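You operate a simulated robot arm through the tools that you are given. There is no shell and no other tool. Be economical: measure what you need, move in short steps, check, and stop when the job is done.

Carry out the task below with a simulated robot arm. There is one attempt and no reset: what you move stays moved.

Task
Vent the tank to nought, drain it and put the coupler back in its holder.
Fine: open the white wheel first; shut the black wheel once the glass is empty; open the cover only at nought and leave it open.

It is judged by the outcome, as a careful person would: the job done as asked, and still so three seconds after it is handed in. It fails if anything else is knocked over, pushed out of place, dropped, spilled or broken. A push-on lid holds only when it is set on centred and level and pressed home; a screw cap is set on level and turned clockwise until tight.

Robot
A 7-joint arm with a two-finger parallel gripper, fixed in place. Base frame: the origin is at the foot of the arm, x ahead of it, y to its left, z up. Readings come in mm, degrees, newtons and seconds.
Its first joint turns from -166.0 to 166.0 degrees. Payload 4.4 kg.
Tool frame: the origin (TCP) lies between the finger pads and is the grasp point; the fingertips stand 23 mm ahead of it; z points along the fingers, y is the line along which they close. The gripper opens to 94 mm. The fingers are 38 mm wide and 10 mm thick; the gripper's body (54 by 96 mm) begins 39 mm behind the TCP.
Orientation is told as [roll, pitch, yaw] about the base's x, y, z axes, in that order, counted from this pose: with the fingers straight down and closing along the base's y, the tool's x points along the base's -x, its y along +y and its z along -z.

Tools
- The arm moves only by the tool jog_arm. Its argument "plan" is a list of rows, each a list of 2 entries, a list of its own where there are three numbers: the shift along the base's x, y, z in mm, then the turn, a rotation vector about the base's x, y, z in degrees. In form: [[[x, y, z], [wx, wy, wz]], ...]. A call has 1 to 10 rows; each row is the pose to reach, as a shift and turn from the pose commanded when the call began. "grip" is the finger opening in mm, from 0 to 94, set as the call begins (left out, the last holds). A row lasts 0.2 s, in which the tool goes at most 50 mm and 8.6 degrees; a call with a longer step from one row to the next is refused whole, and so is a gripper value outside its range. Where a pose cannot be reached the arm comes as near as it can. A force on the tool above 90 N (or 10 N above the force at the start of the call, whichever is more), or a blocked arm, ends the call early, and 0.2 s more pass. Each finger travels about 72 mm/s and halts on what it meets, pressing with about 24 N; the grip force reading is that of the motor and also rises with nothing between the fingers. The clock runs only during rows and for 0.2 s after the last one: add rows that repeat a pose to give the fingers time. It gives the time, the measured TCP pose, the force on the tool (base axes), the opening and the grip force at its end, in the units of the frame above (readings bear some noise), and new pictures: "show" is both (left out), scene, wrist or none.
- Cameras (640 x 400 px; columns grow to the right, rows downward): "scene" is fixed at [399.4, -500, 1592.7]; the picture's right is [0.84, -0.54, 0.00], its down [-0.26, -0.40, -0.88] and it looks along [0.47, 0.74, -0.48] (base axes); focal length 343 px, centre (320, 200). "wrist" rides on the gripper at [86, 16, -75] in the tool frame; the picture's right is [-0.18, 0.98, 0.00], its down [-0.58, -0.11, -0.81] and it looks along [-0.79, -0.15, 0.59] (tool axes); focal length 243 px, centre (320, 200). There is no depth. A picture from a camera that has moved, and an enlarged one, comes with that camera's place and axes in the base frame and with its lens.
- zoom(camera, box): a new picture of the part [left, top, right, bottom] of that camera's present view, enlarged. The clock stands still meanwhile.
- sign_off(): hands the job in; it is judged then, once.

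Go step by step. Nothing tells you positions but the pictures and the camera data: compare them with the known pose of the tool, close in by small moves and look again before you grip or let go. The budget is 120 turns and 170 pictures, counting those below and the enlarged ones. Unless the task says otherwise, let go and move clear before handing in, and close with one line.

The tools are called after "Request:" by a JSON object that holds its "api" and its "payload". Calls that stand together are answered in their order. jog_arm: Moves the arm, as the interface text tells. Its arguments: {"type":"object","properties":{"plan":{"type":"array","items":{"type":"array"}},"grip":{"type":"number"},"show":{"type":"string","enum":["both","scene","wrist","none"]}},"required":["plan"]} The other tools are called the same way: zoom (camera, box) takes an enlarged picture of a part of a camera's view; sign_off () hands the job in.

At the start:

```text
time: 0.0
position: [624.8, 22.3, 1234.2]
tool_rot: [0.0, 0.0, 0.0]
contact_force: [-0.1, -0.3, 0.2]
width: 93.9
grasp_force: 0.1
```

scene: 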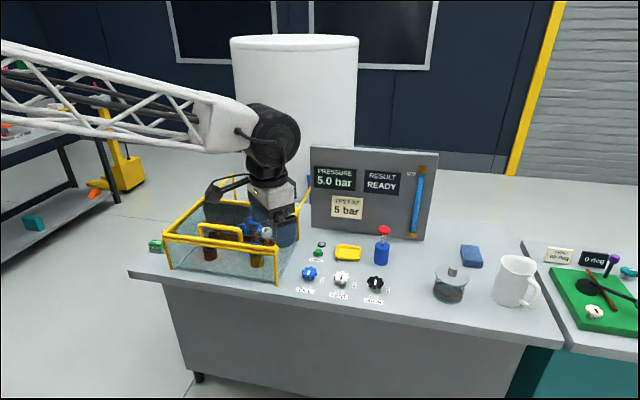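
wrist: 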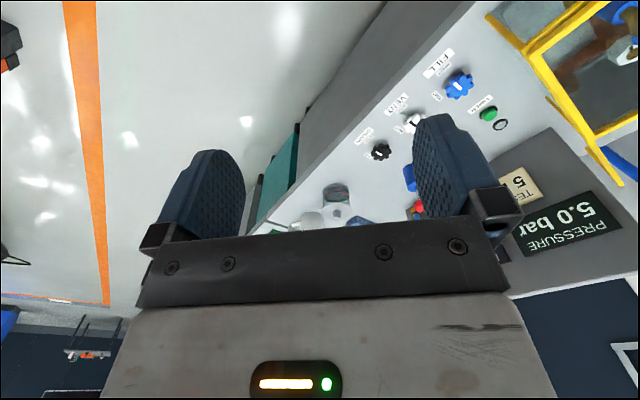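

I see a bench with a caged tank (cover with yellow frame), a panel showing 5.0 bar, and three wheels (blue, white, black). I'll look closer before moving.

Request:
{"api": "zoom", "payload": {"camera": "scene", "box": [130, 170, 330, 295]}}

Request:
{"api": "zoom", "payload": {"camera": "scene", "box": [280, 140, 480, 305]}}

```text
3.20 times, centred on (230, 232) of scene
camera zoom: at [399.4, -500.0, 1592.7], right [0.84, -0.54, 0.0], down [-0.26, -0.4, -0.88], along [0.47, 0.74, -0.48], focal length 1097 px, centre (608, 96)
```

zoom: 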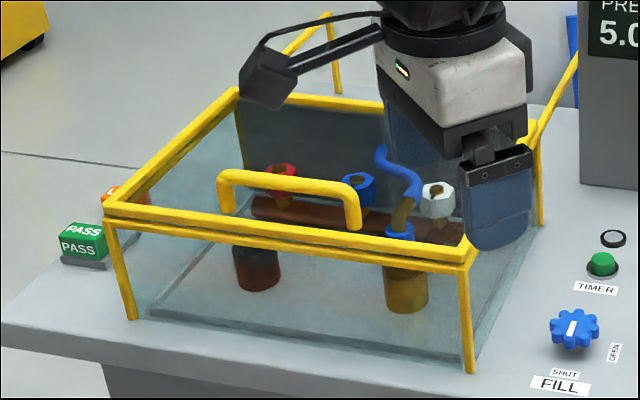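

```text
2.42 times, centred on (380, 222) of scene
camera zoom: at [399.4, -500.0, 1592.7], right [0.84, -0.54, 0.0], down [-0.26, -0.4, -0.88], along [0.47, 0.74, -0.48], focal length 831 px, centre (174, 146)
```

zoom: 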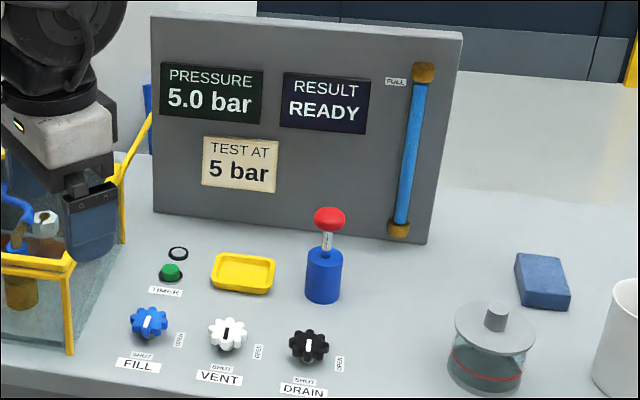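

The cover is a glazed box with a handle on its top front edge; the bench is turned about 45° to the base. I take the white wheel to be at about (901, 169), blue (831, 248) and black (977, 92). I'll move above the white wheel to look.

Request:
{"api": "jog_arm", "payload": {"plan": [[[30, 16, -18], [0, 0, -5]], [[60, 32, -36], [0, 0, -10]], [[90, 48, -54], [0, 0, -15]], [[120, 64, -72], [0, 0, -20]], [[150, 80, -90], [0, 0, -25]], [[180, 96, -108], [0, 0, -30]], [[210, 112, -126], [0, 0, -35]], [[240, 128, -144], [0, 0, -40]], [[270, 144, -162], [0, 0, -45]]], "grip": 94}}

```text
time: 2.0
position: [897.7, 165.2, 1074.9]
tool_rot: [0.0, 0.0, -45.0]
contact_force: [0.4, 0.2, 1.6]
width: 93.9
grasp_force: 0.2
camera wrist: at [848.5, 240.0, 1149.9], right [0.83, 0.56, 0.0], down [0.33, -0.49, 0.81], along [0.45, -0.67, -0.59], focal length 243 px, centre (320, 200)
```

scene: 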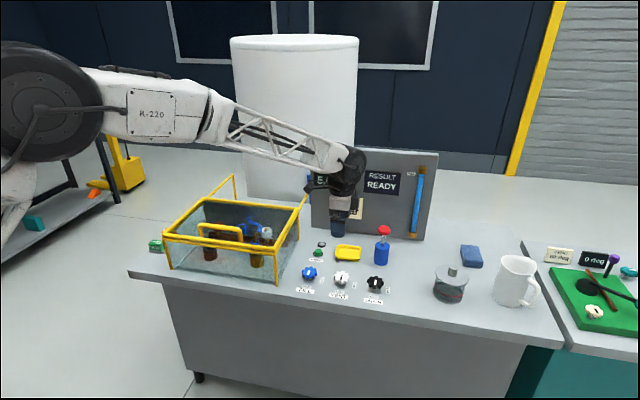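
wrist: 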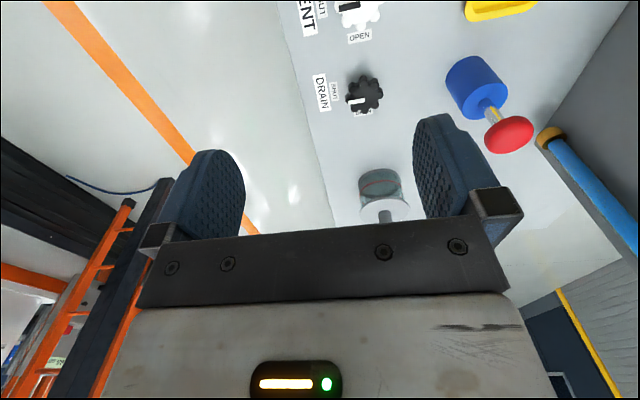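

The gripper sits just in front of the white wheel, which I now put near (915, 173). I'll centre over it and lower part way.

Request:
{"api": "jog_arm", "payload": {"plan": [[[8, 4, -45], [0, 0, 0]], [[17, 8, -90], [0, 0, 0]], [[17, 8, -135], [0, 0, 0]], [[17, 8, -155], [0, 0, 0]]]}}

Request:
{"api": "zoom", "payload": {"camera": "scene", "box": [290, 210, 410, 310]}}

```text
time: 3.0
position: [914.0, 174.7, 919.5]
tool_rot: [0.2, 0.0, -45.1]
contact_force: [0.6, -0.6, 0.3]
width: 94.0
grasp_force: 0.1
camera wrist: at [864.4, 247.9, 994.4], right [0.83, 0.56, 0.0], down [0.33, -0.49, 0.81], along [0.46, -0.67, -0.59], focal length 243 px, centre (320, 200)
```

scene: 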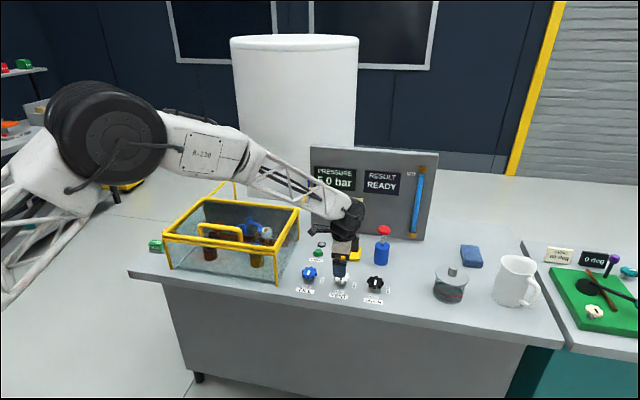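
wrist: 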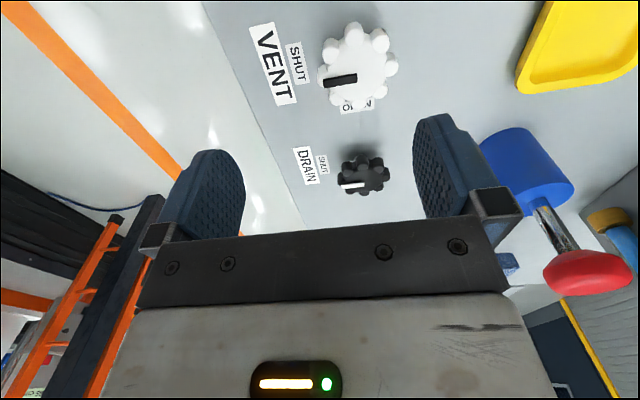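

```text
4.00 times, centred on (350, 260) of scene
camera zoom: at [399.4, -500.0, 1592.7], right [0.84, -0.54, 0.0], down [-0.26, -0.4, -0.88], along [0.47, 0.74, -0.48], focal length 1371 px, centre (200, -40)
```

zoom: 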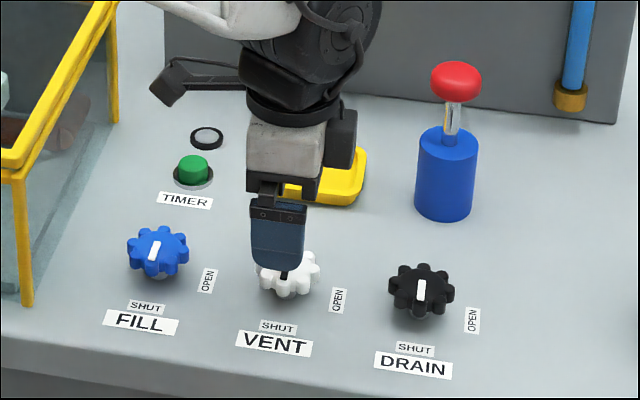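

Comparing both cameras, the bench top comes out near z = 800, with the white wheel at about (933, 196, 820) and the black one at about (1011, 117). I'll centre on the white wheel and descend around it.

Request:
{"api": "jog_arm", "payload": {"plan": [[[19, 21, 0], [0, 0, 0]], [[19, 21, -35], [0, 0, 0]], [[19, 21, -60], [0, 0, 0]]]}}

Request:
{"api": "zoom", "payload": {"camera": "scene", "box": [290, 210, 410, 310]}}

```text
time: 3.8
position: [930.8, 196.5, 860.3]
tool_rot: [0.1, 0.0, -45.0]
contact_force: [-0.4, 0.5, 0.5]
width: 94.0
grasp_force: 0.0
camera wrist: at [882.2, 270.6, 935.1], right [0.83, 0.56, 0.0], down [0.33, -0.49, 0.81], along [0.46, -0.67, -0.59], focal length 243 px, centre (320, 200)
```

scene: 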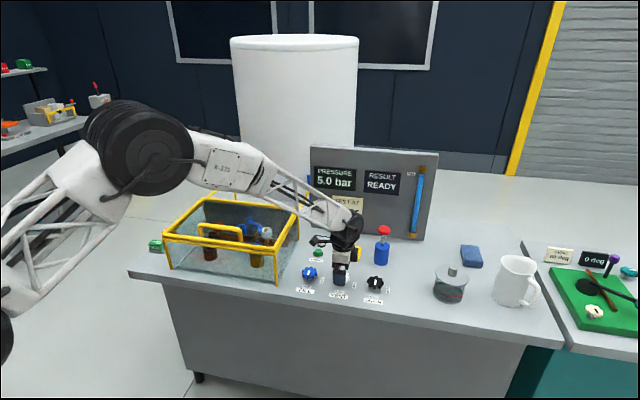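
wrist: 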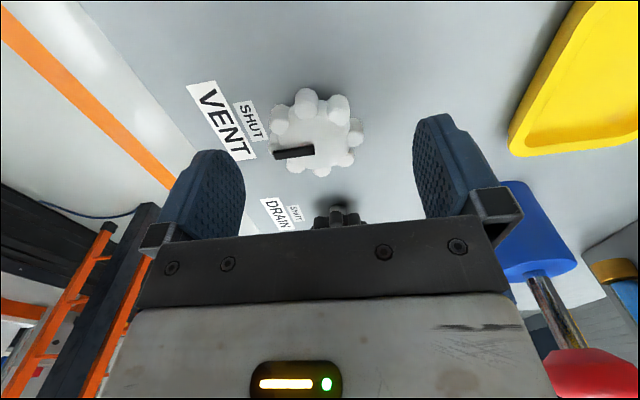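

```text
4.00 times, centred on (350, 260) of scene
camera zoom: at [399.4, -500.0, 1592.7], right [0.84, -0.54, 0.0], down [-0.26, -0.4, -0.88], along [0.47, 0.74, -0.48], focal length 1371 px, centre (200, -40)
```

zoom: 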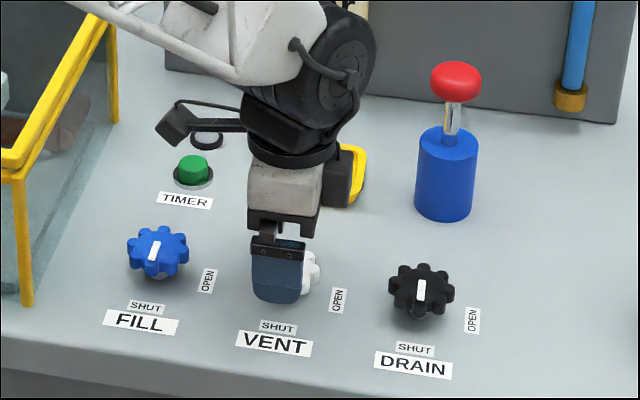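

The wheel is centred between the fingers. I'll lower and close gently on it.

Request:
{"api": "jog_arm", "payload": {"plan": [[[0, 0, -15], [0, 0, 0]], [[0, 0, -31], [0, 0, 0]]], "grip": 94, "show": "none"}}

Request:
{"api": "jog_arm", "payload": {"plan": [[[0, 0, 0], [0, 0, 0]], [[0, 0, 0], [0, 0, 0]], [[0, 0, 0], [0, 0, 0]]], "grip": 20}}

```text
time: 4.4
position: [931.3, 196.5, 829.4]
tool_rot: [0.0, 0.0, -45.0]
contact_force: [0.2, 0.6, -0.2]
width: 93.8
grasp_force: 0.1
```

```text
time: 5.2
position: [929.8, 193.6, 828.8]
tool_rot: [-0.1, 0.0, -45.0]
contact_force: [-28.9, -25.7, 11.9]
width: 49.8
grasp_force: 45.4
camera wrist: at [881.3, 267.6, 904.5], right [0.83, 0.56, 0.0], down [0.34, -0.49, 0.81], along [0.45, -0.67, -0.59], focal length 243 px, centre (320, 200)
```

scene: 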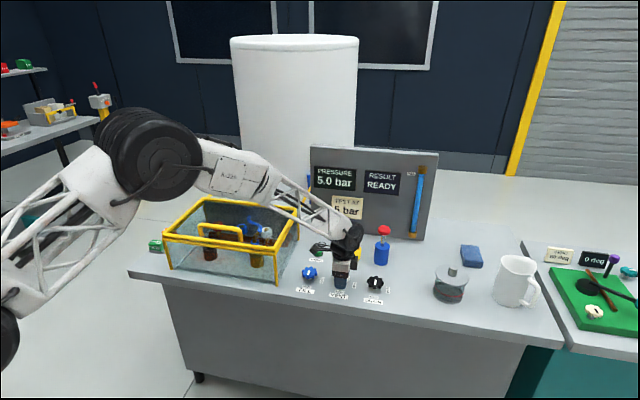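
wrist: 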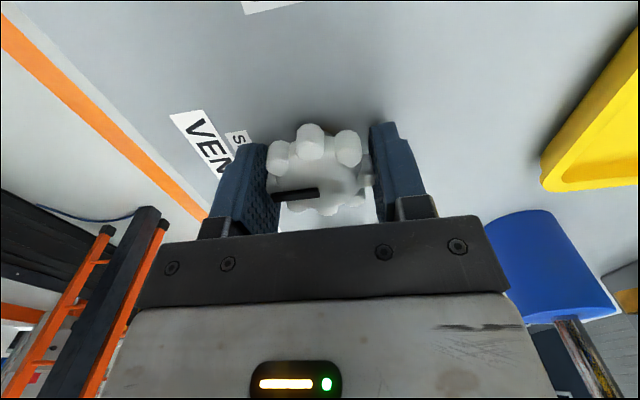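

The fingers hold the wheel at 50 mm, slightly off centre. I'll ease that and turn it counter-clockwise towards OPEN.

Request:
{"api": "jog_arm", "payload": {"plan": [[[-2, -3, 0], [0, 0, 0]], [[-2, -3, 0], [0, 0, 8]], [[-2, -3, 0], [0, 0, 16]], [[-2, -3, 0], [0, 0, 24]], [[-2, -3, 0], [0, 0, 32]], [[-2, -3, 0], [0, 0, 40]], [[-2, -3, 0], [0, 0, 48]]]}}

```text
time: 6.8
position: [929.1, 193.4, 828.9]
tool_rot: [0.0, -0.2, 3.1]
contact_force: [7.3, 44.6, 26.7]
width: 49.7
grasp_force: 44.9
camera wrist: at [841.9, 206.5, 904.4], right [0.13, 0.99, 0.0], down [0.59, -0.08, 0.81], along [0.8, -0.1, -0.59], focal length 243 px, centre (320, 200)
```

scene: 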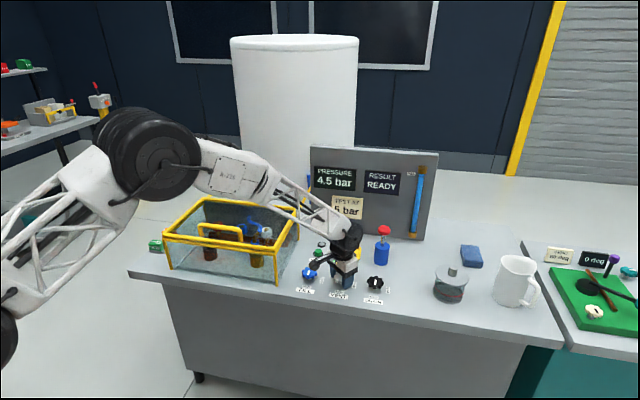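
wrist: 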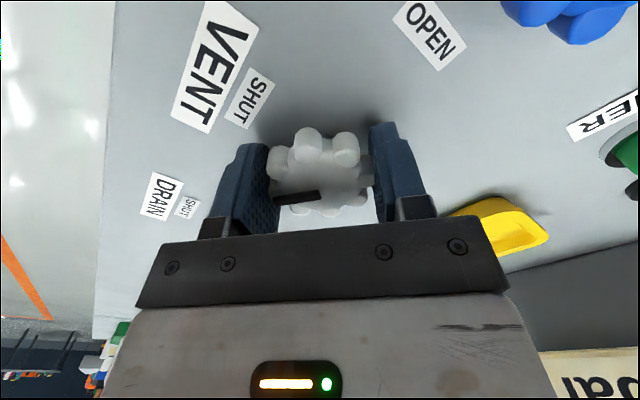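

It turns and the pressure is falling (4.5 bar). I'll complete the quarter turn.

Request:
{"api": "jog_arm", "payload": {"plan": [[[0, 1, 0], [0, 0, 8]], [[0, 1, 0], [0, 0, 16]], [[0, 1, 0], [0, 0, 24]], [[0, 1, 0], [0, 0, 32]], [[0, 1, 0], [0, 0, 40]], [[0, 1, 0], [0, 0, 44]]]}}

```text
time: 8.2
position: [928.4, 192.6, 825.3]
tool_rot: [0.1, 0.1, 47.1]
contact_force: [1.6, -3.7, 5.3]
width: 50.0
grasp_force: 45.4
camera wrist: at [857.9, 141.0, 901.2], right [-0.59, 0.8, 0.0], down [0.48, 0.35, 0.8], along [0.65, 0.48, -0.59], focal length 243 px, centre (320, 200)
```

scene: 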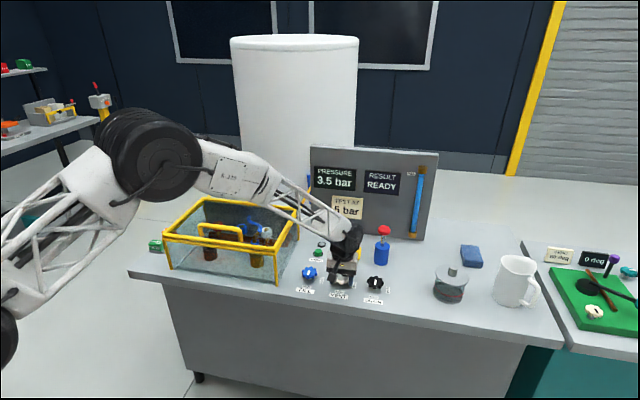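
wrist: 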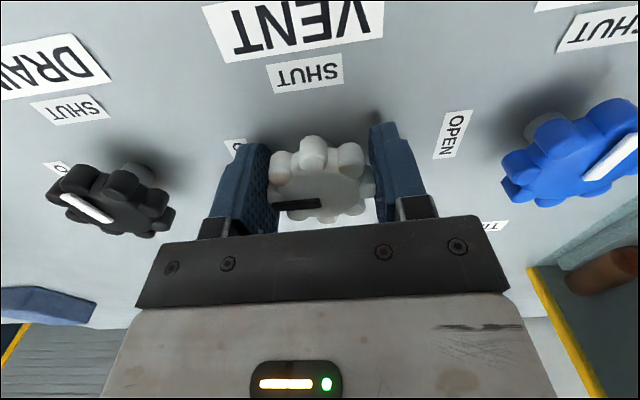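

The white wheel points at OPEN and pressure is 3.5 bar and falling. I'll let go and lift off.

Request:
{"api": "jog_arm", "payload": {"plan": [[[0, 0, 2], [0, 0, 0]], [[0, 0, 2], [0, 0, 0]], [[0, 0, 30], [0, 0, 0]], [[0, 0, 75], [0, 0, 0]], [[0, 0, 120], [0, 0, 0]]], "grip": 94, "show": "scene"}}

```text
time: 9.4
position: [925.6, 193.2, 944.7]
tool_rot: [0.1, 0.1, 46.9]
contact_force: [-0.2, -0.3, -0.2]
width: 94.3
grasp_force: 0.1
```

scene: 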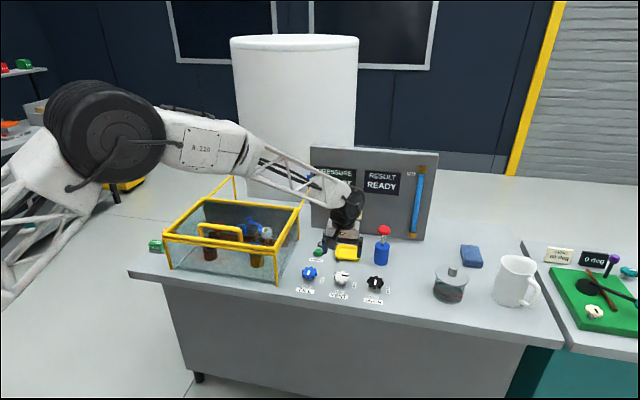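

Pressure keeps dropping. Next I'll swing the yaw back while moving over the black wheel, about (1007, 114), checking the reach.

Request:
{"api": "jog_arm", "payload": {"plan": [[[8, -8, 0], [0, 0, -8.5]], [[16, -16, 0], [0, 0, -17]], [[25, -24, 0], [0, 0, -25.5]], [[33, -32, 0], [0, 0, -34]], [[41, -40, 0], [0, 0, -42.5]], [[49, -48, 0], [0, 0, -51]], [[57, -56, 0], [0, 0, -59.5]], [[65, -64, 0], [0, 0, -68]], [[74, -72, 0], [0, 0, -76.5]], [[82, -79, 0], [0, 0, -85]]]}}

```text
time: 11.6
position: [1009.7, 115.5, 949.6]
tool_rot: [0.1, 0.0, -38.1]
contact_force: [0.4, 0.3, 0.4]
width: 94.1
grasp_force: 0.1
camera wrist: at [952.6, 181.2, 1024.2], right [0.75, 0.66, 0.0], down [0.39, -0.44, 0.81], along [0.53, -0.61, -0.59], focal length 243 px, centre (320, 200)
```

scene: 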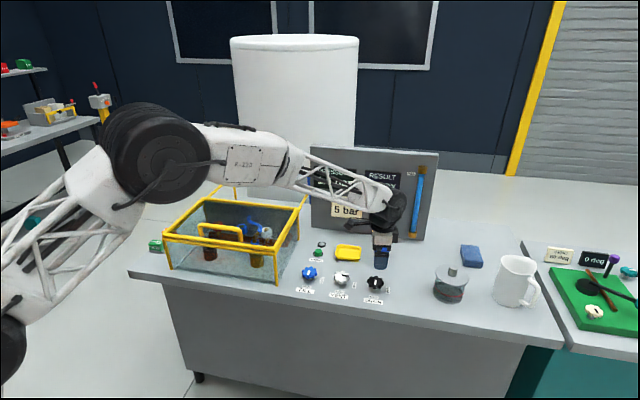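
wrist: 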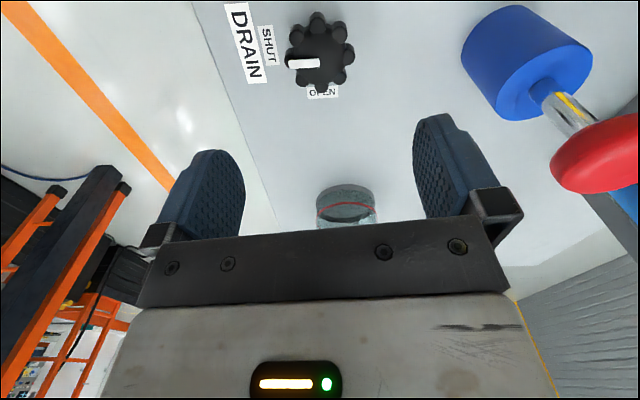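

Well centred, and the reach holds here. I'll go down around the black wheel.

Request:
{"api": "jog_arm", "payload": {"plan": [[[-1, -1, -40], [0, 0, 0]], [[-1, -1, -80], [0, 0, 0]], [[-1, -1, -100], [0, 0, 0]], [[-1, -1, -119], [0, 0, 0]]]}}

```text
time: 12.6
position: [1009.3, 113.2, 830.3]
tool_rot: [0.0, 0.0, -38.1]
contact_force: [0.0, -1.4, 0.6]
width: 94.1
grasp_force: 0.1
camera wrist: at [951.3, 179.9, 905.3], right [0.75, 0.66, 0.0], down [0.39, -0.44, 0.81], along [0.53, -0.6, -0.59], focal length 243 px, centre (320, 200)
```

scene: 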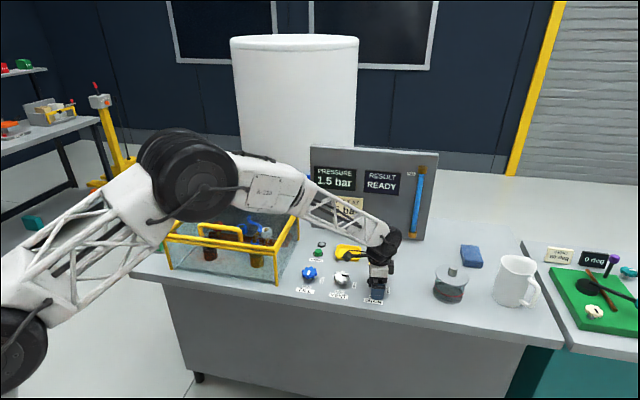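
wrist: 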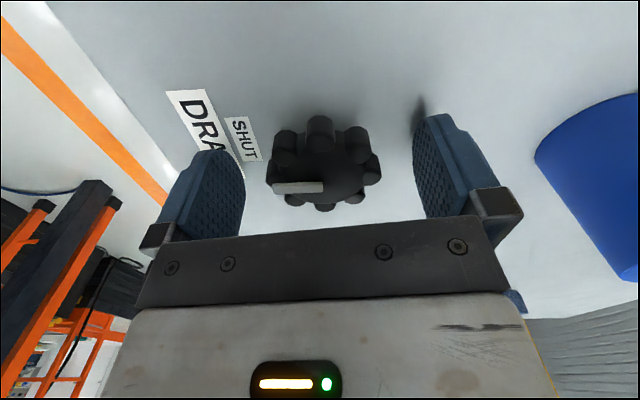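

The reach is fine. I'll close on the black wheel and wait for the pressure to hit nought before turning it.

Request:
{"api": "jog_arm", "payload": {"plan": [[[-1, -1, 0], [0, 0, 0]], [[-1, -1, 0], [0, 0, 0]], [[-1, -1, 0], [0, 0, 0]], [[-1, -1, 0], [0, 0, 0]], [[-1, -1, 0], [0, 0, 0]], [[-1, -1, 0], [0, 0, 0]], [[-1, -1, 0], [0, 0, 0]], [[-1, -1, 0], [0, 0, 0]], [[-1, -1, 0], [0, 0, 0]], [[-1, -1, 0], [0, 0, 0]]], "grip": 20}}

```text
time: 14.8
position: [1007.8, 113.3, 829.4]
tool_rot: [0.0, 0.0, -38.0]
contact_force: [28.8, 39.3, 1.2]
width: 55.3
grasp_force: 24.6
camera wrist: at [950.3, 179.4, 904.7], right [0.75, 0.66, 0.0], down [0.39, -0.44, 0.81], along [0.53, -0.6, -0.59], focal length 243 px, centre (320, 200)
```

scene: 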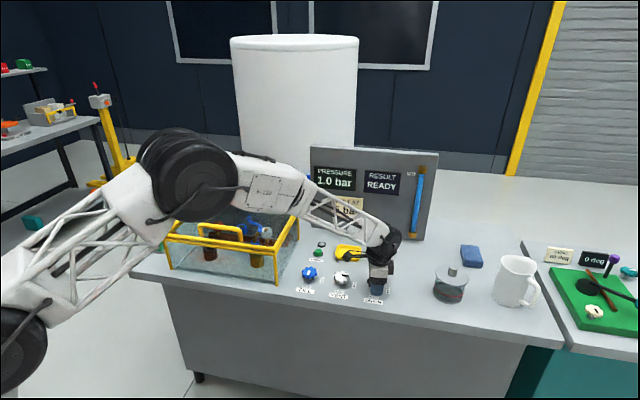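
wrist: 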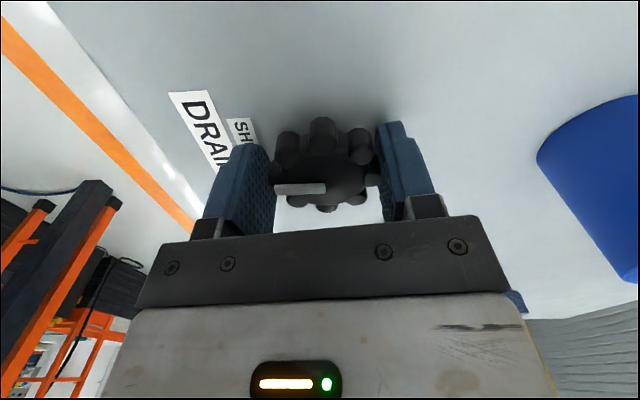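

Pressure is 1.0 bar; I'll wait for nought.

Request:
{"api": "jog_arm", "payload": {"plan": [[[1, 2, 0], [0, 0, 0]], [[1, 2, 0], [0, 0, 0]], [[1, 2, 0], [0, 0, 0]], [[1, 2, 0], [0, 0, 0]], [[1, 2, 0], [0, 0, 0]], [[1, 2, 0], [0, 0, 0]], [[1, 2, 0], [0, 0, 0]], [[1, 2, 0], [0, 0, 0]], [[1, 2, 0], [0, 0, 0]], [[1, 2, 0], [0, 0, 0]]], "show": "none"}}

Request:
{"api": "jog_arm", "payload": {"plan": [[[0, 0, 0], [0, 0, 0]], [[0, 0, 0], [0, 0, 0]], [[0, 0, 0], [0, 0, 0]], [[0, 0, 0], [0, 0, 0]], [[0, 0, 0], [0, 0, 0]], [[0, 0, 0], [0, 0, 0]], [[0, 0, 0], [0, 0, 0]], [[0, 0, 0], [0, 0, 0]], [[0, 0, 0], [0, 0, 0]], [[0, 0, 0], [0, 0, 0]]], "show": "none"}}

Request:
{"api": "jog_arm", "payload": {"plan": [[[0, 0, 0], [0, 0, 0]], [[0, 0, 0], [0, 0, 0]], [[0, 0, 0], [0, 0, 0]], [[0, 0, 0], [0, 0, 0]], [[0, 0, 0], [0, 0, 0]], [[0, 0, 0], [0, 0, 0]], [[0, 0, 0], [0, 0, 0]], [[0, 0, 0], [0, 0, 0]], [[0, 0, 0], [0, 0, 0]], [[0, 0, 0], [0, 0, 0]]], "show": "scene"}}

```text
time: 17.0
position: [1010.3, 114.1, 828.3]
tool_rot: [0.0, 0.1, -38.0]
contact_force: [34.3, 34.5, 16.0]
width: 50.7
grasp_force: 23.8
```

```text
time: 19.2
position: [1008.5, 115.2, 828.7]
tool_rot: [0.1, 0.0, -38.0]
contact_force: [33.8, 34.3, 15.5]
width: 51.1
grasp_force: 24.0
```

```text
time: 21.4
position: [1007.6, 114.9, 828.6]
tool_rot: [0.1, 0.0, -38.0]
contact_force: [34.3, 34.6, 13.2]
width: 50.8
grasp_force: 24.3
```

scene: 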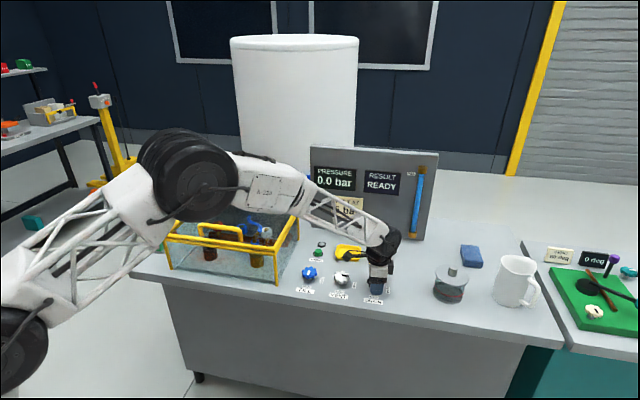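

Pressure reads 0.0 bar. Now I'll turn the black wheel counter-clockwise to OPEN.

Request:
{"api": "jog_arm", "payload": {"plan": [[[0, 0, 0], [0, 0, 8]], [[0, 0, 0], [0, 0, 16]], [[0, 0, 0], [0, 0, 24]], [[0, 0, 0], [0, 0, 32]], [[0, 0, 0], [0, 0, 40]], [[0, 0, 0], [0, 0, 48]], [[0, 0, 0], [0, 0, 56]], [[0, 0, 0], [0, 0, 64]], [[0, 0, 0], [0, 0, 72]], [[0, 0, 0], [0, 0, 80]]]}}

```text
time: 23.6
position: [1009.2, 114.5, 827.5]
tool_rot: [0.0, 0.0, 42.1]
contact_force: [-29.6, 36.5, -1.5]
width: 53.8
grasp_force: 24.2
camera wrist: at [934.7, 69.9, 902.9], right [-0.52, 0.85, 0.0], down [0.51, 0.31, 0.8], along [0.69, 0.42, -0.59], focal length 243 px, centre (320, 200)
```

scene: 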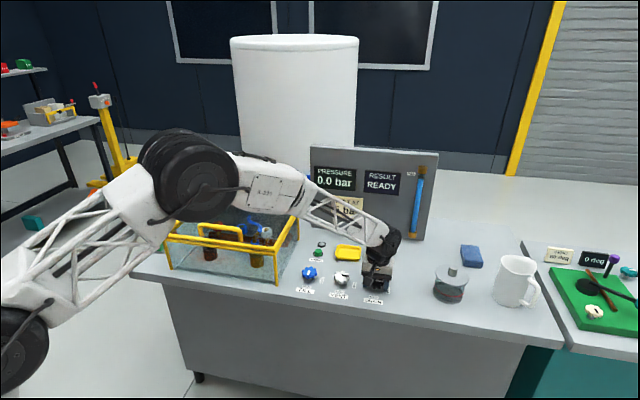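
wrist: 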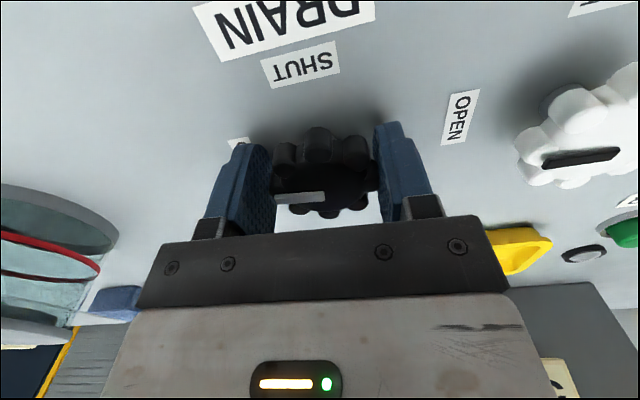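

The black wheel is open and the glass is emptying. I'll nudge a few degrees more and wait.

Request:
{"api": "jog_arm", "payload": {"plan": [[[0, 0, 0], [0, 0, 5]], [[0, 0, 0], [0, 0, 5]], [[0, 0, 0], [0, 0, 5]], [[0, 0, 0], [0, 0, 5]], [[0, 0, 0], [0, 0, 5]], [[0, 0, 0], [0, 0, 5]], [[0, 0, 0], [0, 0, 5]], [[0, 0, 0], [0, 0, 5]], [[0, 0, 0], [0, 0, 5]], [[0, 0, 0], [0, 0, 5]]], "show": "none"}}

Request:
{"api": "jog_arm", "payload": {"plan": [[[0, 0, 0], [0, 0, 0]], [[0, 0, 0], [0, 0, 0]], [[0, 0, 0], [0, 0, 0]], [[0, 0, 0], [0, 0, 0]], [[0, 0, 0], [0, 0, 0]], [[0, 0, 0], [0, 0, 0]], [[0, 0, 0], [0, 0, 0]], [[0, 0, 0], [0, 0, 0]], [[0, 0, 0], [0, 0, 0]], [[0, 0, 0], [0, 0, 0]]], "show": "scene"}}

Request:
{"api": "zoom", "payload": {"camera": "scene", "box": [300, 140, 450, 240]}}

```text
time: 25.8
position: [1010.4, 115.5, 827.8]
tool_rot: [0.0, 0.0, 47.0]
contact_force: [-32.4, 36.2, -16.4]
width: 54.5
grasp_force: 23.9
```

```text
time: 28.0
position: [1009.9, 116.3, 828.7]
tool_rot: [0.1, 0.0, 47.0]
contact_force: [-32.5, 36.0, -12.6]
width: 54.9
grasp_force: 23.9
```

scene: 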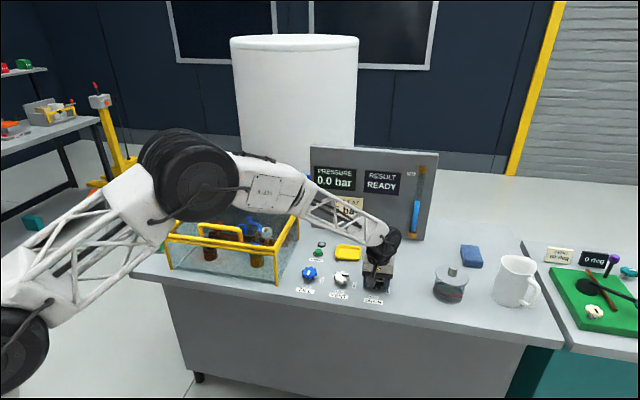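

```text
4.00 times, centred on (375, 190) of scene
camera zoom: at [399.4, -500.0, 1592.7], right [0.84, -0.54, 0.0], down [-0.26, -0.4, -0.88], along [0.47, 0.74, -0.48], focal length 1371 px, centre (100, 240)
```

zoom: 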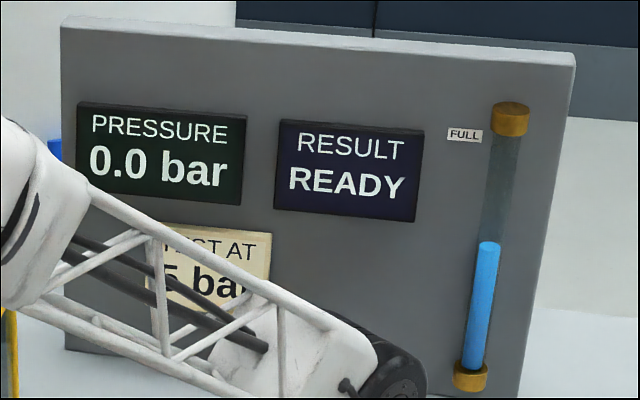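

About half emptied in roughly five seconds. I'll wait about six more while still holding the wheel.

Request:
{"api": "jog_arm", "payload": {"plan": [[[0, 0, 0], [0, 0, 0]], [[0, 0, 0], [0, 0, 0]], [[0, 0, 0], [0, 0, 0]], [[0, 0, 0], [0, 0, 0]], [[0, 0, 0], [0, 0, 0]], [[0, 0, 0], [0, 0, 0]], [[0, 0, 0], [0, 0, 0]], [[0, 0, 0], [0, 0, 0]], [[0, 0, 0], [0, 0, 0]], [[0, 0, 0], [0, 0, 0]]], "show": "none"}}

Request:
{"api": "jog_arm", "payload": {"plan": [[[0, 0, 0], [0, 0, 0]], [[0, 0, 0], [0, 0, 0]], [[0, 0, 0], [0, 0, 0]], [[0, 0, 0], [0, 0, 0]], [[0, 0, 0], [0, 0, 0]], [[0, 0, 0], [0, 0, 0]], [[0, 0, 0], [0, 0, 0]], [[0, 0, 0], [0, 0, 0]], [[0, 0, 0], [0, 0, 0]], [[0, 0, 0], [0, 0, 0]]], "show": "none"}}

Request:
{"api": "jog_arm", "payload": {"plan": [[[0, 0, 0], [0, 0, 0]], [[0, 0, 0], [0, 0, 0]], [[0, 0, 0], [0, 0, 0]], [[0, 0, 0], [0, 0, 0]], [[0, 0, 0], [0, 0, 0]], [[0, 0, 0], [0, 0, 0]], [[0, 0, 0], [0, 0, 0]], [[0, 0, 0], [0, 0, 0]], [[0, 0, 0], [0, 0, 0]], [[0, 0, 0], [0, 0, 0]]], "show": "none"}}

Request:
{"api": "zoom", "payload": {"camera": "scene", "box": [300, 140, 450, 240]}}

```text
time: 30.2
position: [1010.2, 116.2, 827.8]
tool_rot: [0.0, 0.0, 47.1]
contact_force: [-32.2, 36.2, -10.3]
width: 54.9
grasp_force: 23.5
```

```text
time: 32.4
position: [1010.2, 116.1, 828.7]
tool_rot: [0.0, 0.0, 47.0]
contact_force: [-30.9, 35.8, -8.2]
width: 54.8
grasp_force: 24.5
```

```text
time: 34.6
position: [1010.1, 115.1, 829.6]
tool_rot: [0.0, 0.1, 47.0]
contact_force: [-31.7, 35.9, -6.4]
width: 54.8
grasp_force: 23.7
```

```text
4.00 times, centred on (375, 190) of scene
camera zoom: at [399.4, -500.0, 1592.7], right [0.84, -0.54, 0.0], down [-0.26, -0.4, -0.88], along [0.47, 0.74, -0.48], focal length 1371 px, centre (100, 240)
```

zoom: 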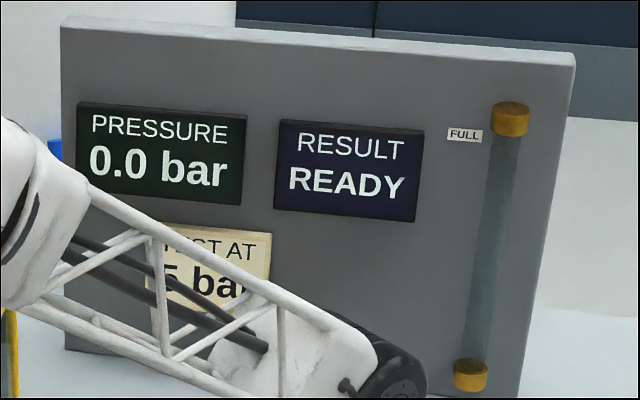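

The glass is empty. I'll turn the black wheel back clockwise to SHUT.

Request:
{"api": "jog_arm", "payload": {"plan": [[[0, 0, 0], [0, 0, -8.5]], [[0, 0, 0], [0, 0, -17]], [[0, 0, 0], [0, 0, -25.5]], [[0, 0, 0], [0, 0, -34]], [[0, 0, 0], [0, 0, -42.5]], [[0, 0, 0], [0, 0, -51]], [[0, 0, 0], [0, 0, -59.5]], [[0, 0, 0], [0, 0, -68]], [[0, 0, 0], [0, 0, -76.5]], [[0, 0, 0], [0, 0, -85]]], "show": "wrist"}}

```text
time: 36.8
position: [1010.2, 114.9, 827.9]
tool_rot: [0.1, 0.0, -38.1]
contact_force: [13.2, 42.3, 0.4]
width: 49.4
grasp_force: 44.9
camera wrist: at [952.8, 181.4, 904.9], right [0.75, 0.66, 0.0], down [0.39, -0.44, 0.81], along [0.53, -0.61, -0.59], focal length 243 px, centre (320, 200)
```

wrist: 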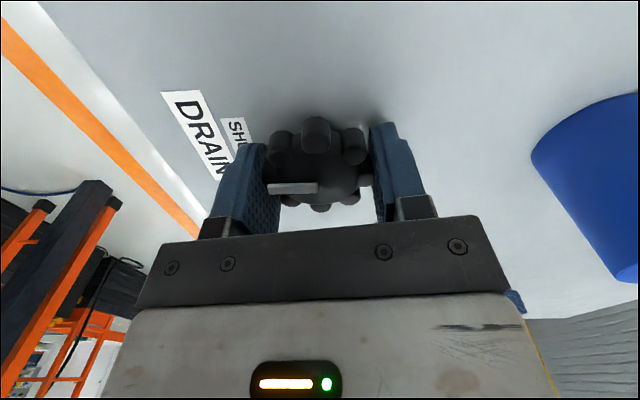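

A few degrees remain to SHUT; I'll turn 8° more, then release and lift.

Request:
{"api": "jog_arm", "payload": {"plan": [[[0, 0, 0], [0, 0, -4]], [[0, 0, 0], [0, 0, -9]], [[0, 0, 0], [0, 0, -9]]], "show": "none"}}

Request:
{"api": "jog_arm", "payload": {"plan": [[[0, 0, 2], [0, 0, 0]], [[0, 0, 2], [0, 0, 0]], [[0, 0, 40], [0, 0, 0]], [[0, 0, 80], [0, 0, 0]], [[0, 0, 120], [0, 0, 0]], [[-30, 5, 160], [0, 0, 0]], [[-65, 10, 190], [0, 0, 0]], [[-105, 15, 215], [0, 0, 0]], [[-145, 20, 235], [0, 0, 0]]], "grip": 94}}

Request:
{"api": "zoom", "payload": {"camera": "scene", "box": [280, 210, 420, 310]}}

```text
time: 37.6
position: [1011.3, 113.5, 828.9]
tool_rot: [0.1, 0.0, -47.2]
contact_force: [13.2, 17.3, 2.3]
width: 49.8
grasp_force: 44.7
```

```text
refused: row 6 steps farther than a row can; nothing moved
```

```text
4.00 times, centred on (350, 260) of scene
camera zoom: at [399.4, -500.0, 1592.7], right [0.84, -0.54, 0.0], down [-0.26, -0.4, -0.88], along [0.47, 0.74, -0.48], focal length 1371 px, centre (200, -40)
```

zoom: 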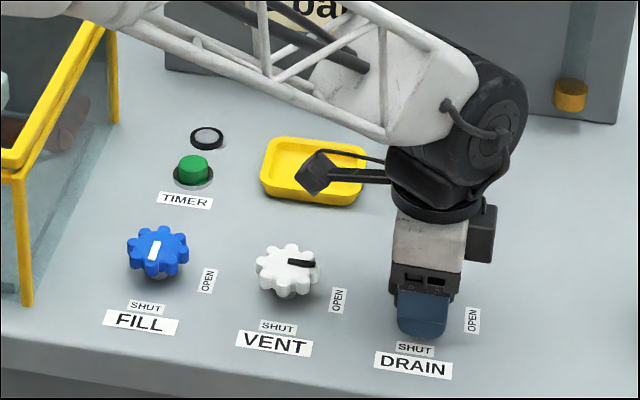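

The vent wheel is at OPEN and the drain wheel is back. I'll release and retreat up and back.

Request:
{"api": "jog_arm", "payload": {"plan": [[[0, 0, 2], [0, 0, 0]], [[0, 0, 2], [0, 0, 0]], [[0, 0, 40], [0, 0, 0]], [[0, 0, 80], [0, 0, 0]], [[0, 0, 120], [0, 0, 0]], [[-25, 0, 155], [0, 0, 8]], [[-55, 0, 190], [0, 0, 16]], [[-90, 0, 220], [0, 0, 24]], [[-125, 0, 250], [0, 0, 32]], [[-165, 0, 275], [0, 0, 40]]], "grip": 94, "show": "none"}}

Request:
{"api": "jog_arm", "payload": {"plan": [[[-48, 0, 10], [0, 0, 8]], [[-96, 0, 20], [0, 0, 16]], [[-144, 0, 30], [0, 0, 24]], [[-192, 0, 40], [0, 0, 32]], [[-240, 0, 50], [0, 0, 40]], [[-288, 0, 60], [0, 0, 48]]]}}

Request:
{"api": "zoom", "payload": {"camera": "scene", "box": [130, 165, 330, 290]}}

Request:
{"api": "zoom", "payload": {"camera": "scene", "box": [280, 210, 420, 310]}}

```text
time: 39.8
position: [846.7, 112.8, 1100.5]
tool_rot: [-0.1, 0.1, -6.9]
contact_force: [-0.1, -0.4, -0.5]
width: 93.9
grasp_force: 0.1
```

```text
time: 41.2
position: [556.2, 111.1, 1162.9]
tool_rot: [0.1, 0.2, 41.2]
contact_force: [-0.6, 0.3, -0.6]
width: 94.2
grasp_force: 0.2
camera wrist: at [481.7, 67.0, 1238.8], right [-0.51, 0.86, 0.0], down [0.51, 0.3, 0.81], along [0.69, 0.41, -0.59], focal length 243 px, centre (320, 200)
```

scene: 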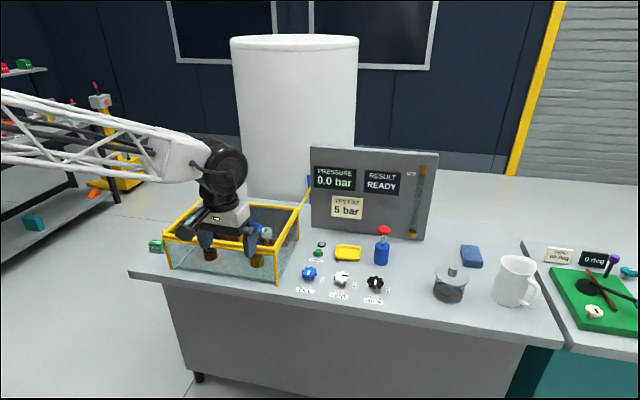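
wrist: 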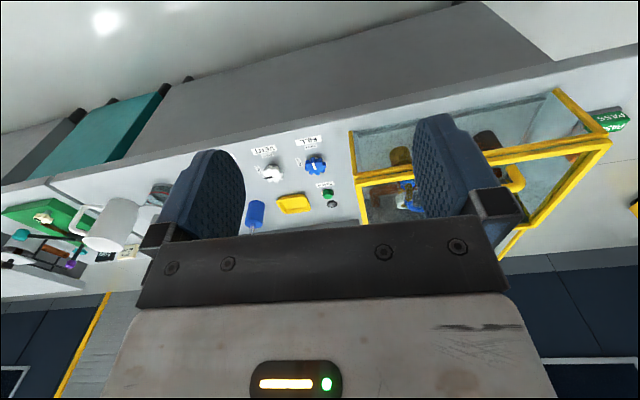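

```text
3.20 times, centred on (230, 228) of scene
camera zoom: at [399.4, -500.0, 1592.7], right [0.84, -0.54, 0.0], down [-0.26, -0.4, -0.88], along [0.47, 0.74, -0.48], focal length 1097 px, centre (608, 112)
```

zoom: 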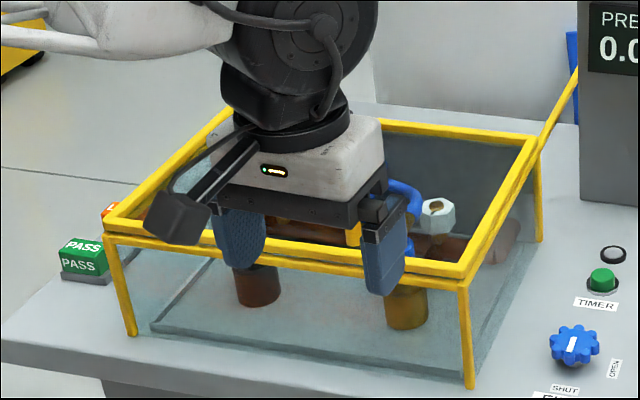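

```text
4.00 times, centred on (350, 260) of scene
camera zoom: at [399.4, -500.0, 1592.7], right [0.84, -0.54, 0.0], down [-0.26, -0.4, -0.88], along [0.47, 0.74, -0.48], focal length 1371 px, centre (200, -40)
```

zoom: 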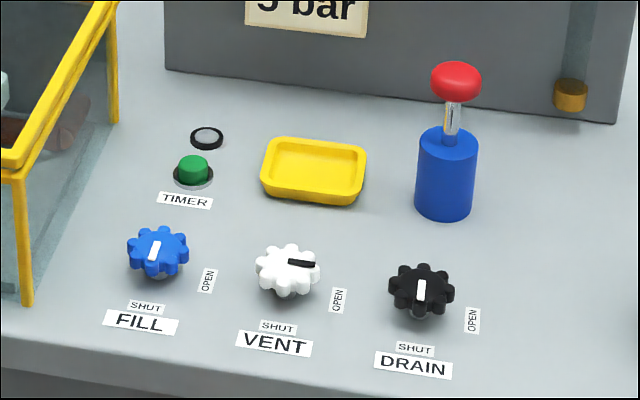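

Both valves look right. I put the cover's handle bar at about (624, 427, 1000), running along (0.71, −0.70), with the hinge about 255 mm behind it. I'll move above the handle with the fingers set to close across it.

Request:
{"api": "jog_arm", "payload": {"plan": [[[6.8, 31.6, -7], [0, 0, -8.5]], [[13.6, 63.2, -14], [0, 0, -17]], [[20.4, 94.8, -21], [0, 0, -25.5]], [[27.2, 126.4, -28], [0, 0, -34]], [[34, 158, -35], [0, 0, -42.5]], [[40.8, 189.6, -42], [0, 0, -51]], [[47.6, 221, -49], [0, 0, -59.5]], [[54.4, 253, -56], [0, 0, -68]], [[61, 284, -63], [0, 0, -76.5]], [[68, 316, -70], [0, 0, -85]]], "grip": 60}}

Request:
{"api": "zoom", "payload": {"camera": "scene", "box": [130, 165, 330, 290]}}

```text
time: 43.4
position: [627.5, 428.4, 1095.1]
tool_rot: [0.1, 0.0, -44.3]
contact_force: [-0.2, 0.4, -0.3]
width: 60.1
grasp_force: 0.1
camera wrist: at [576.4, 501.9, 1170.9], right [0.82, 0.58, 0.0], down [0.34, -0.48, 0.81], along [0.47, -0.66, -0.59], focal length 243 px, centre (320, 200)
```

scene: 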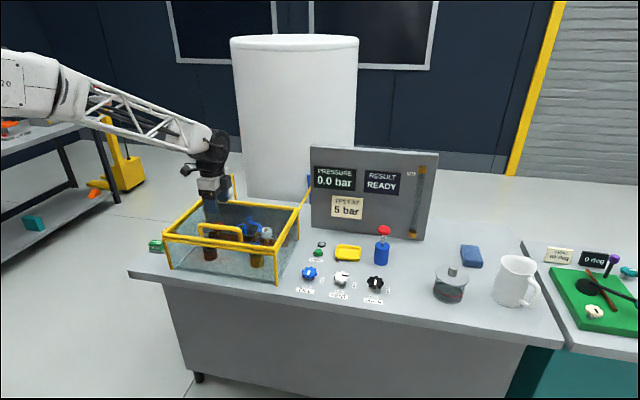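
wrist: 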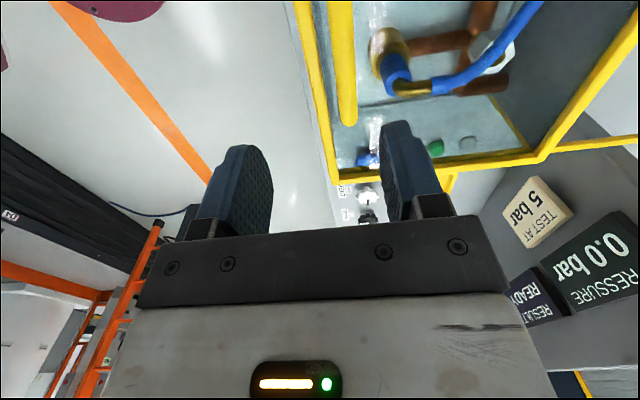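

```text
3.20 times, centred on (230, 228) of scene
camera zoom: at [399.4, -500.0, 1592.7], right [0.84, -0.54, 0.0], down [-0.26, -0.4, -0.88], along [0.47, 0.74, -0.48], focal length 1097 px, centre (608, 112)
```

zoom: 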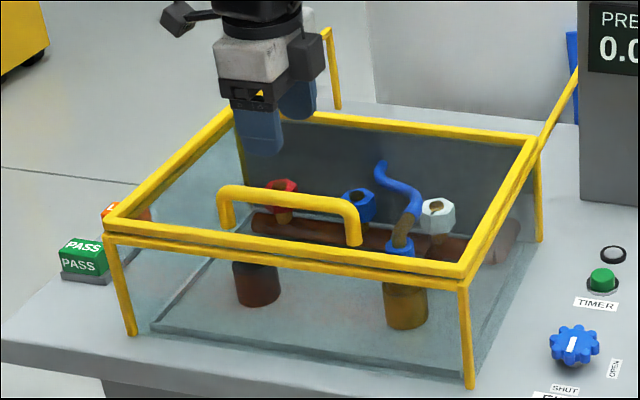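

The handle bar appears about 18 mm further back than thought, near (631, 451, 985). I'll centre on it and lower to just above, then look.

Request:
{"api": "jog_arm", "payload": {"plan": [[[4, 21, -20], [0, 0, 0]], [[4, 21, -62], [0, 0, 0]]], "grip": 60, "show": "wrist"}}

Request:
{"api": "zoom", "payload": {"camera": "scene", "box": [130, 165, 330, 290]}}

```text
time: 44.0
position: [630.2, 449.6, 1031.0]
tool_rot: [0.1, 0.0, -43.9]
contact_force: [-0.6, 0.4, 0.3]
width: 60.2
grasp_force: 0.0
camera wrist: at [579.1, 522.3, 1106.3], right [0.82, 0.58, 0.0], down [0.34, -0.48, 0.81], along [0.47, -0.66, -0.59], focal length 243 px, centre (320, 200)
```

wrist: 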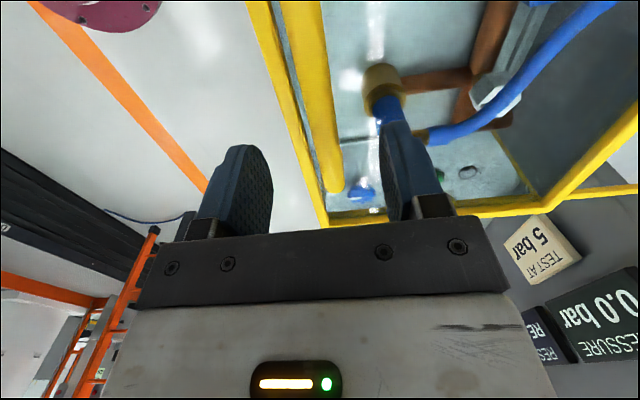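

```text
3.20 times, centred on (230, 228) of scene
camera zoom: at [399.4, -500.0, 1592.7], right [0.84, -0.54, 0.0], down [-0.26, -0.4, -0.88], along [0.47, 0.74, -0.48], focal length 1097 px, centre (608, 112)
```

zoom: 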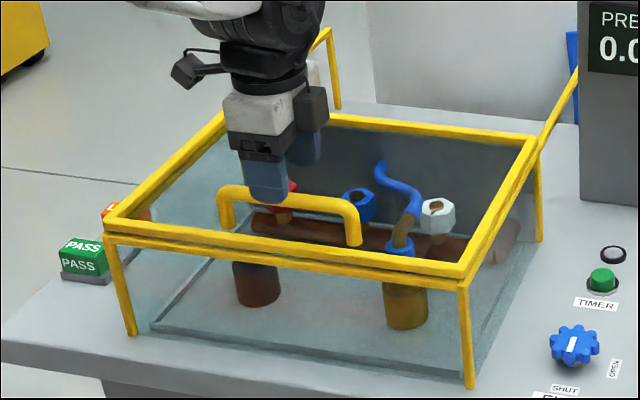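

The bar is centred between the fingers. I'll go down 38 mm and close on it.

Request:
{"api": "jog_arm", "payload": {"plan": [[[0, 0, -20], [0, 0, 0]], [[0, 0, -38], [0, 0, 0]]], "show": "wrist"}}

Request:
{"api": "zoom", "payload": {"camera": "scene", "box": [130, 165, 330, 290]}}

```text
time: 44.6
position: [629.6, 449.3, 992.7]
tool_rot: [0.0, -0.1, -44.0]
contact_force: [0.0, -0.1, 0.4]
width: 59.8
grasp_force: 0.0
camera wrist: at [579.3, 521.3, 1067.5], right [0.82, 0.58, 0.0], down [0.34, -0.48, 0.81], along [0.47, -0.66, -0.59], focal length 243 px, centre (320, 200)
```

wrist: 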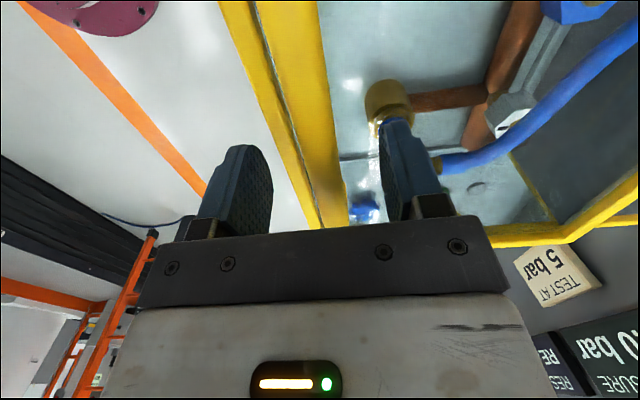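

```text
3.20 times, centred on (230, 228) of scene
camera zoom: at [399.4, -500.0, 1592.7], right [0.84, -0.54, 0.0], down [-0.26, -0.4, -0.88], along [0.47, 0.74, -0.48], focal length 1097 px, centre (608, 112)
```

zoom: 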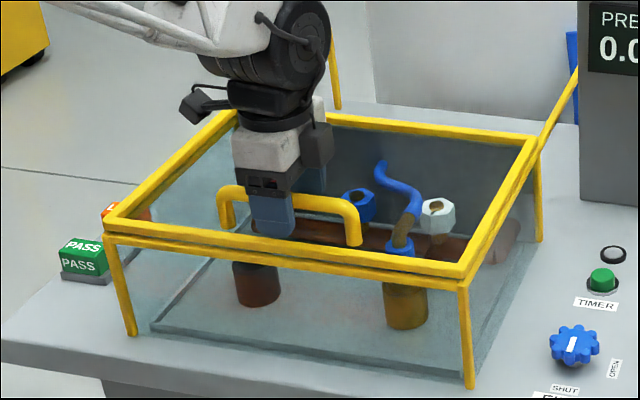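

The bar sits between the fingers. I'll close on it.

Request:
{"api": "jog_arm", "payload": {"plan": [[[0, 0, 0], [0, 0, 0]], [[0, 0, 0], [0, 0, 0]], [[0, 0, 0], [0, 0, 0]], [[0, 0, 0], [0, 0, 0]]], "grip": 5, "show": "wrist"}}

```text
time: 45.6
position: [630.0, 448.7, 992.0]
tool_rot: [-0.1, 0.0, -44.0]
contact_force: [22.9, 23.8, -7.6]
width: 19.6
grasp_force: 16.2
camera wrist: at [579.7, 521.7, 1067.5], right [0.82, 0.58, 0.0], down [0.34, -0.48, 0.81], along [0.47, -0.66, -0.59], focal length 243 px, centre (320, 200)
```

wrist: 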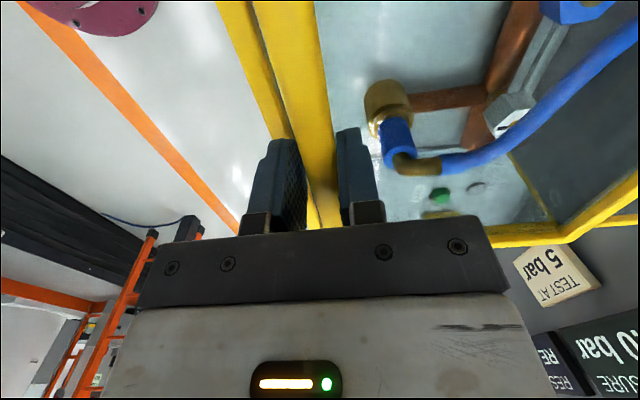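

The bar is held (19.6 mm). I'll start swinging the cover up along an arc about its rear hinge, to roughly 20°, keeping the tool upright.

Request:
{"api": "jog_arm", "payload": {"plan": [[[1, 1, 10], [0, 0, 0]], [[3, 3, 20.3], [0, 0, 0]], [[5, 5, 30], [0, 0, 0]], [[7.4, 7.5, 40.2], [0, 0, 0]], [[10, 10, 50], [0, 0, 0]], [[13, 13, 59.4], [0, 0, 0]], [[16, 16, 69], [0, 0, 0]], [[19.7, 19.8, 78], [0, 0, 0]]]}}

Request:
{"api": "zoom", "payload": {"camera": "scene", "box": [130, 165, 330, 290]}}

```text
time: 47.4
position: [648.9, 471.8, 1070.0]
tool_rot: [0.0, -0.1, -44.1]
contact_force: [0.4, 0.2, -0.3]
width: 5.1
grasp_force: 0.1
camera wrist: at [598.1, 545.1, 1145.4], right [0.82, 0.58, 0.0], down [0.34, -0.48, 0.81], along [0.47, -0.66, -0.59], focal length 243 px, centre (320, 200)
```

scene: 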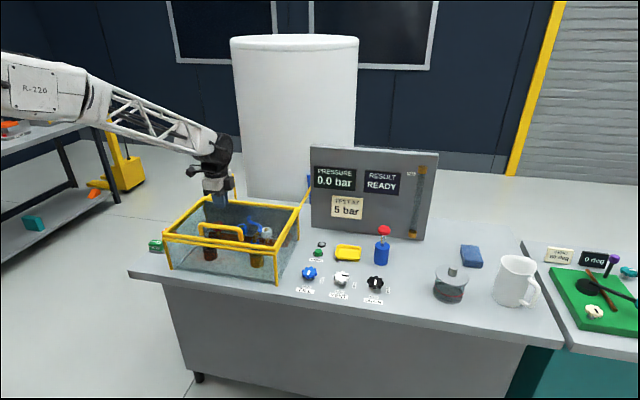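
wrist: 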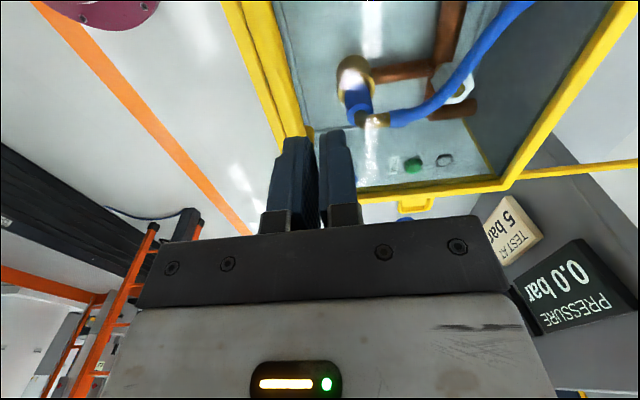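

```text
3.20 times, centred on (230, 228) of scene
camera zoom: at [399.4, -500.0, 1592.7], right [0.84, -0.54, 0.0], down [-0.26, -0.4, -0.88], along [0.47, 0.74, -0.48], focal length 1097 px, centre (608, 112)
```

zoom: 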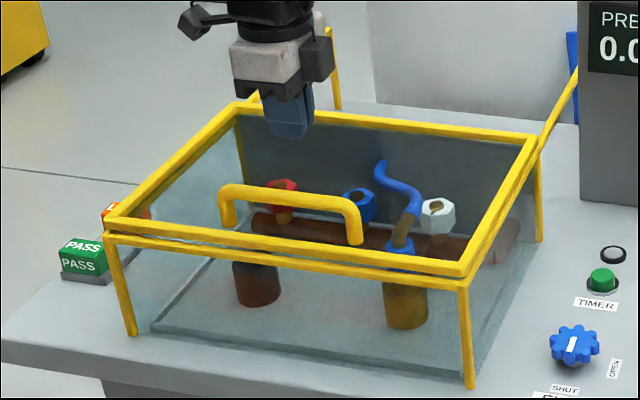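

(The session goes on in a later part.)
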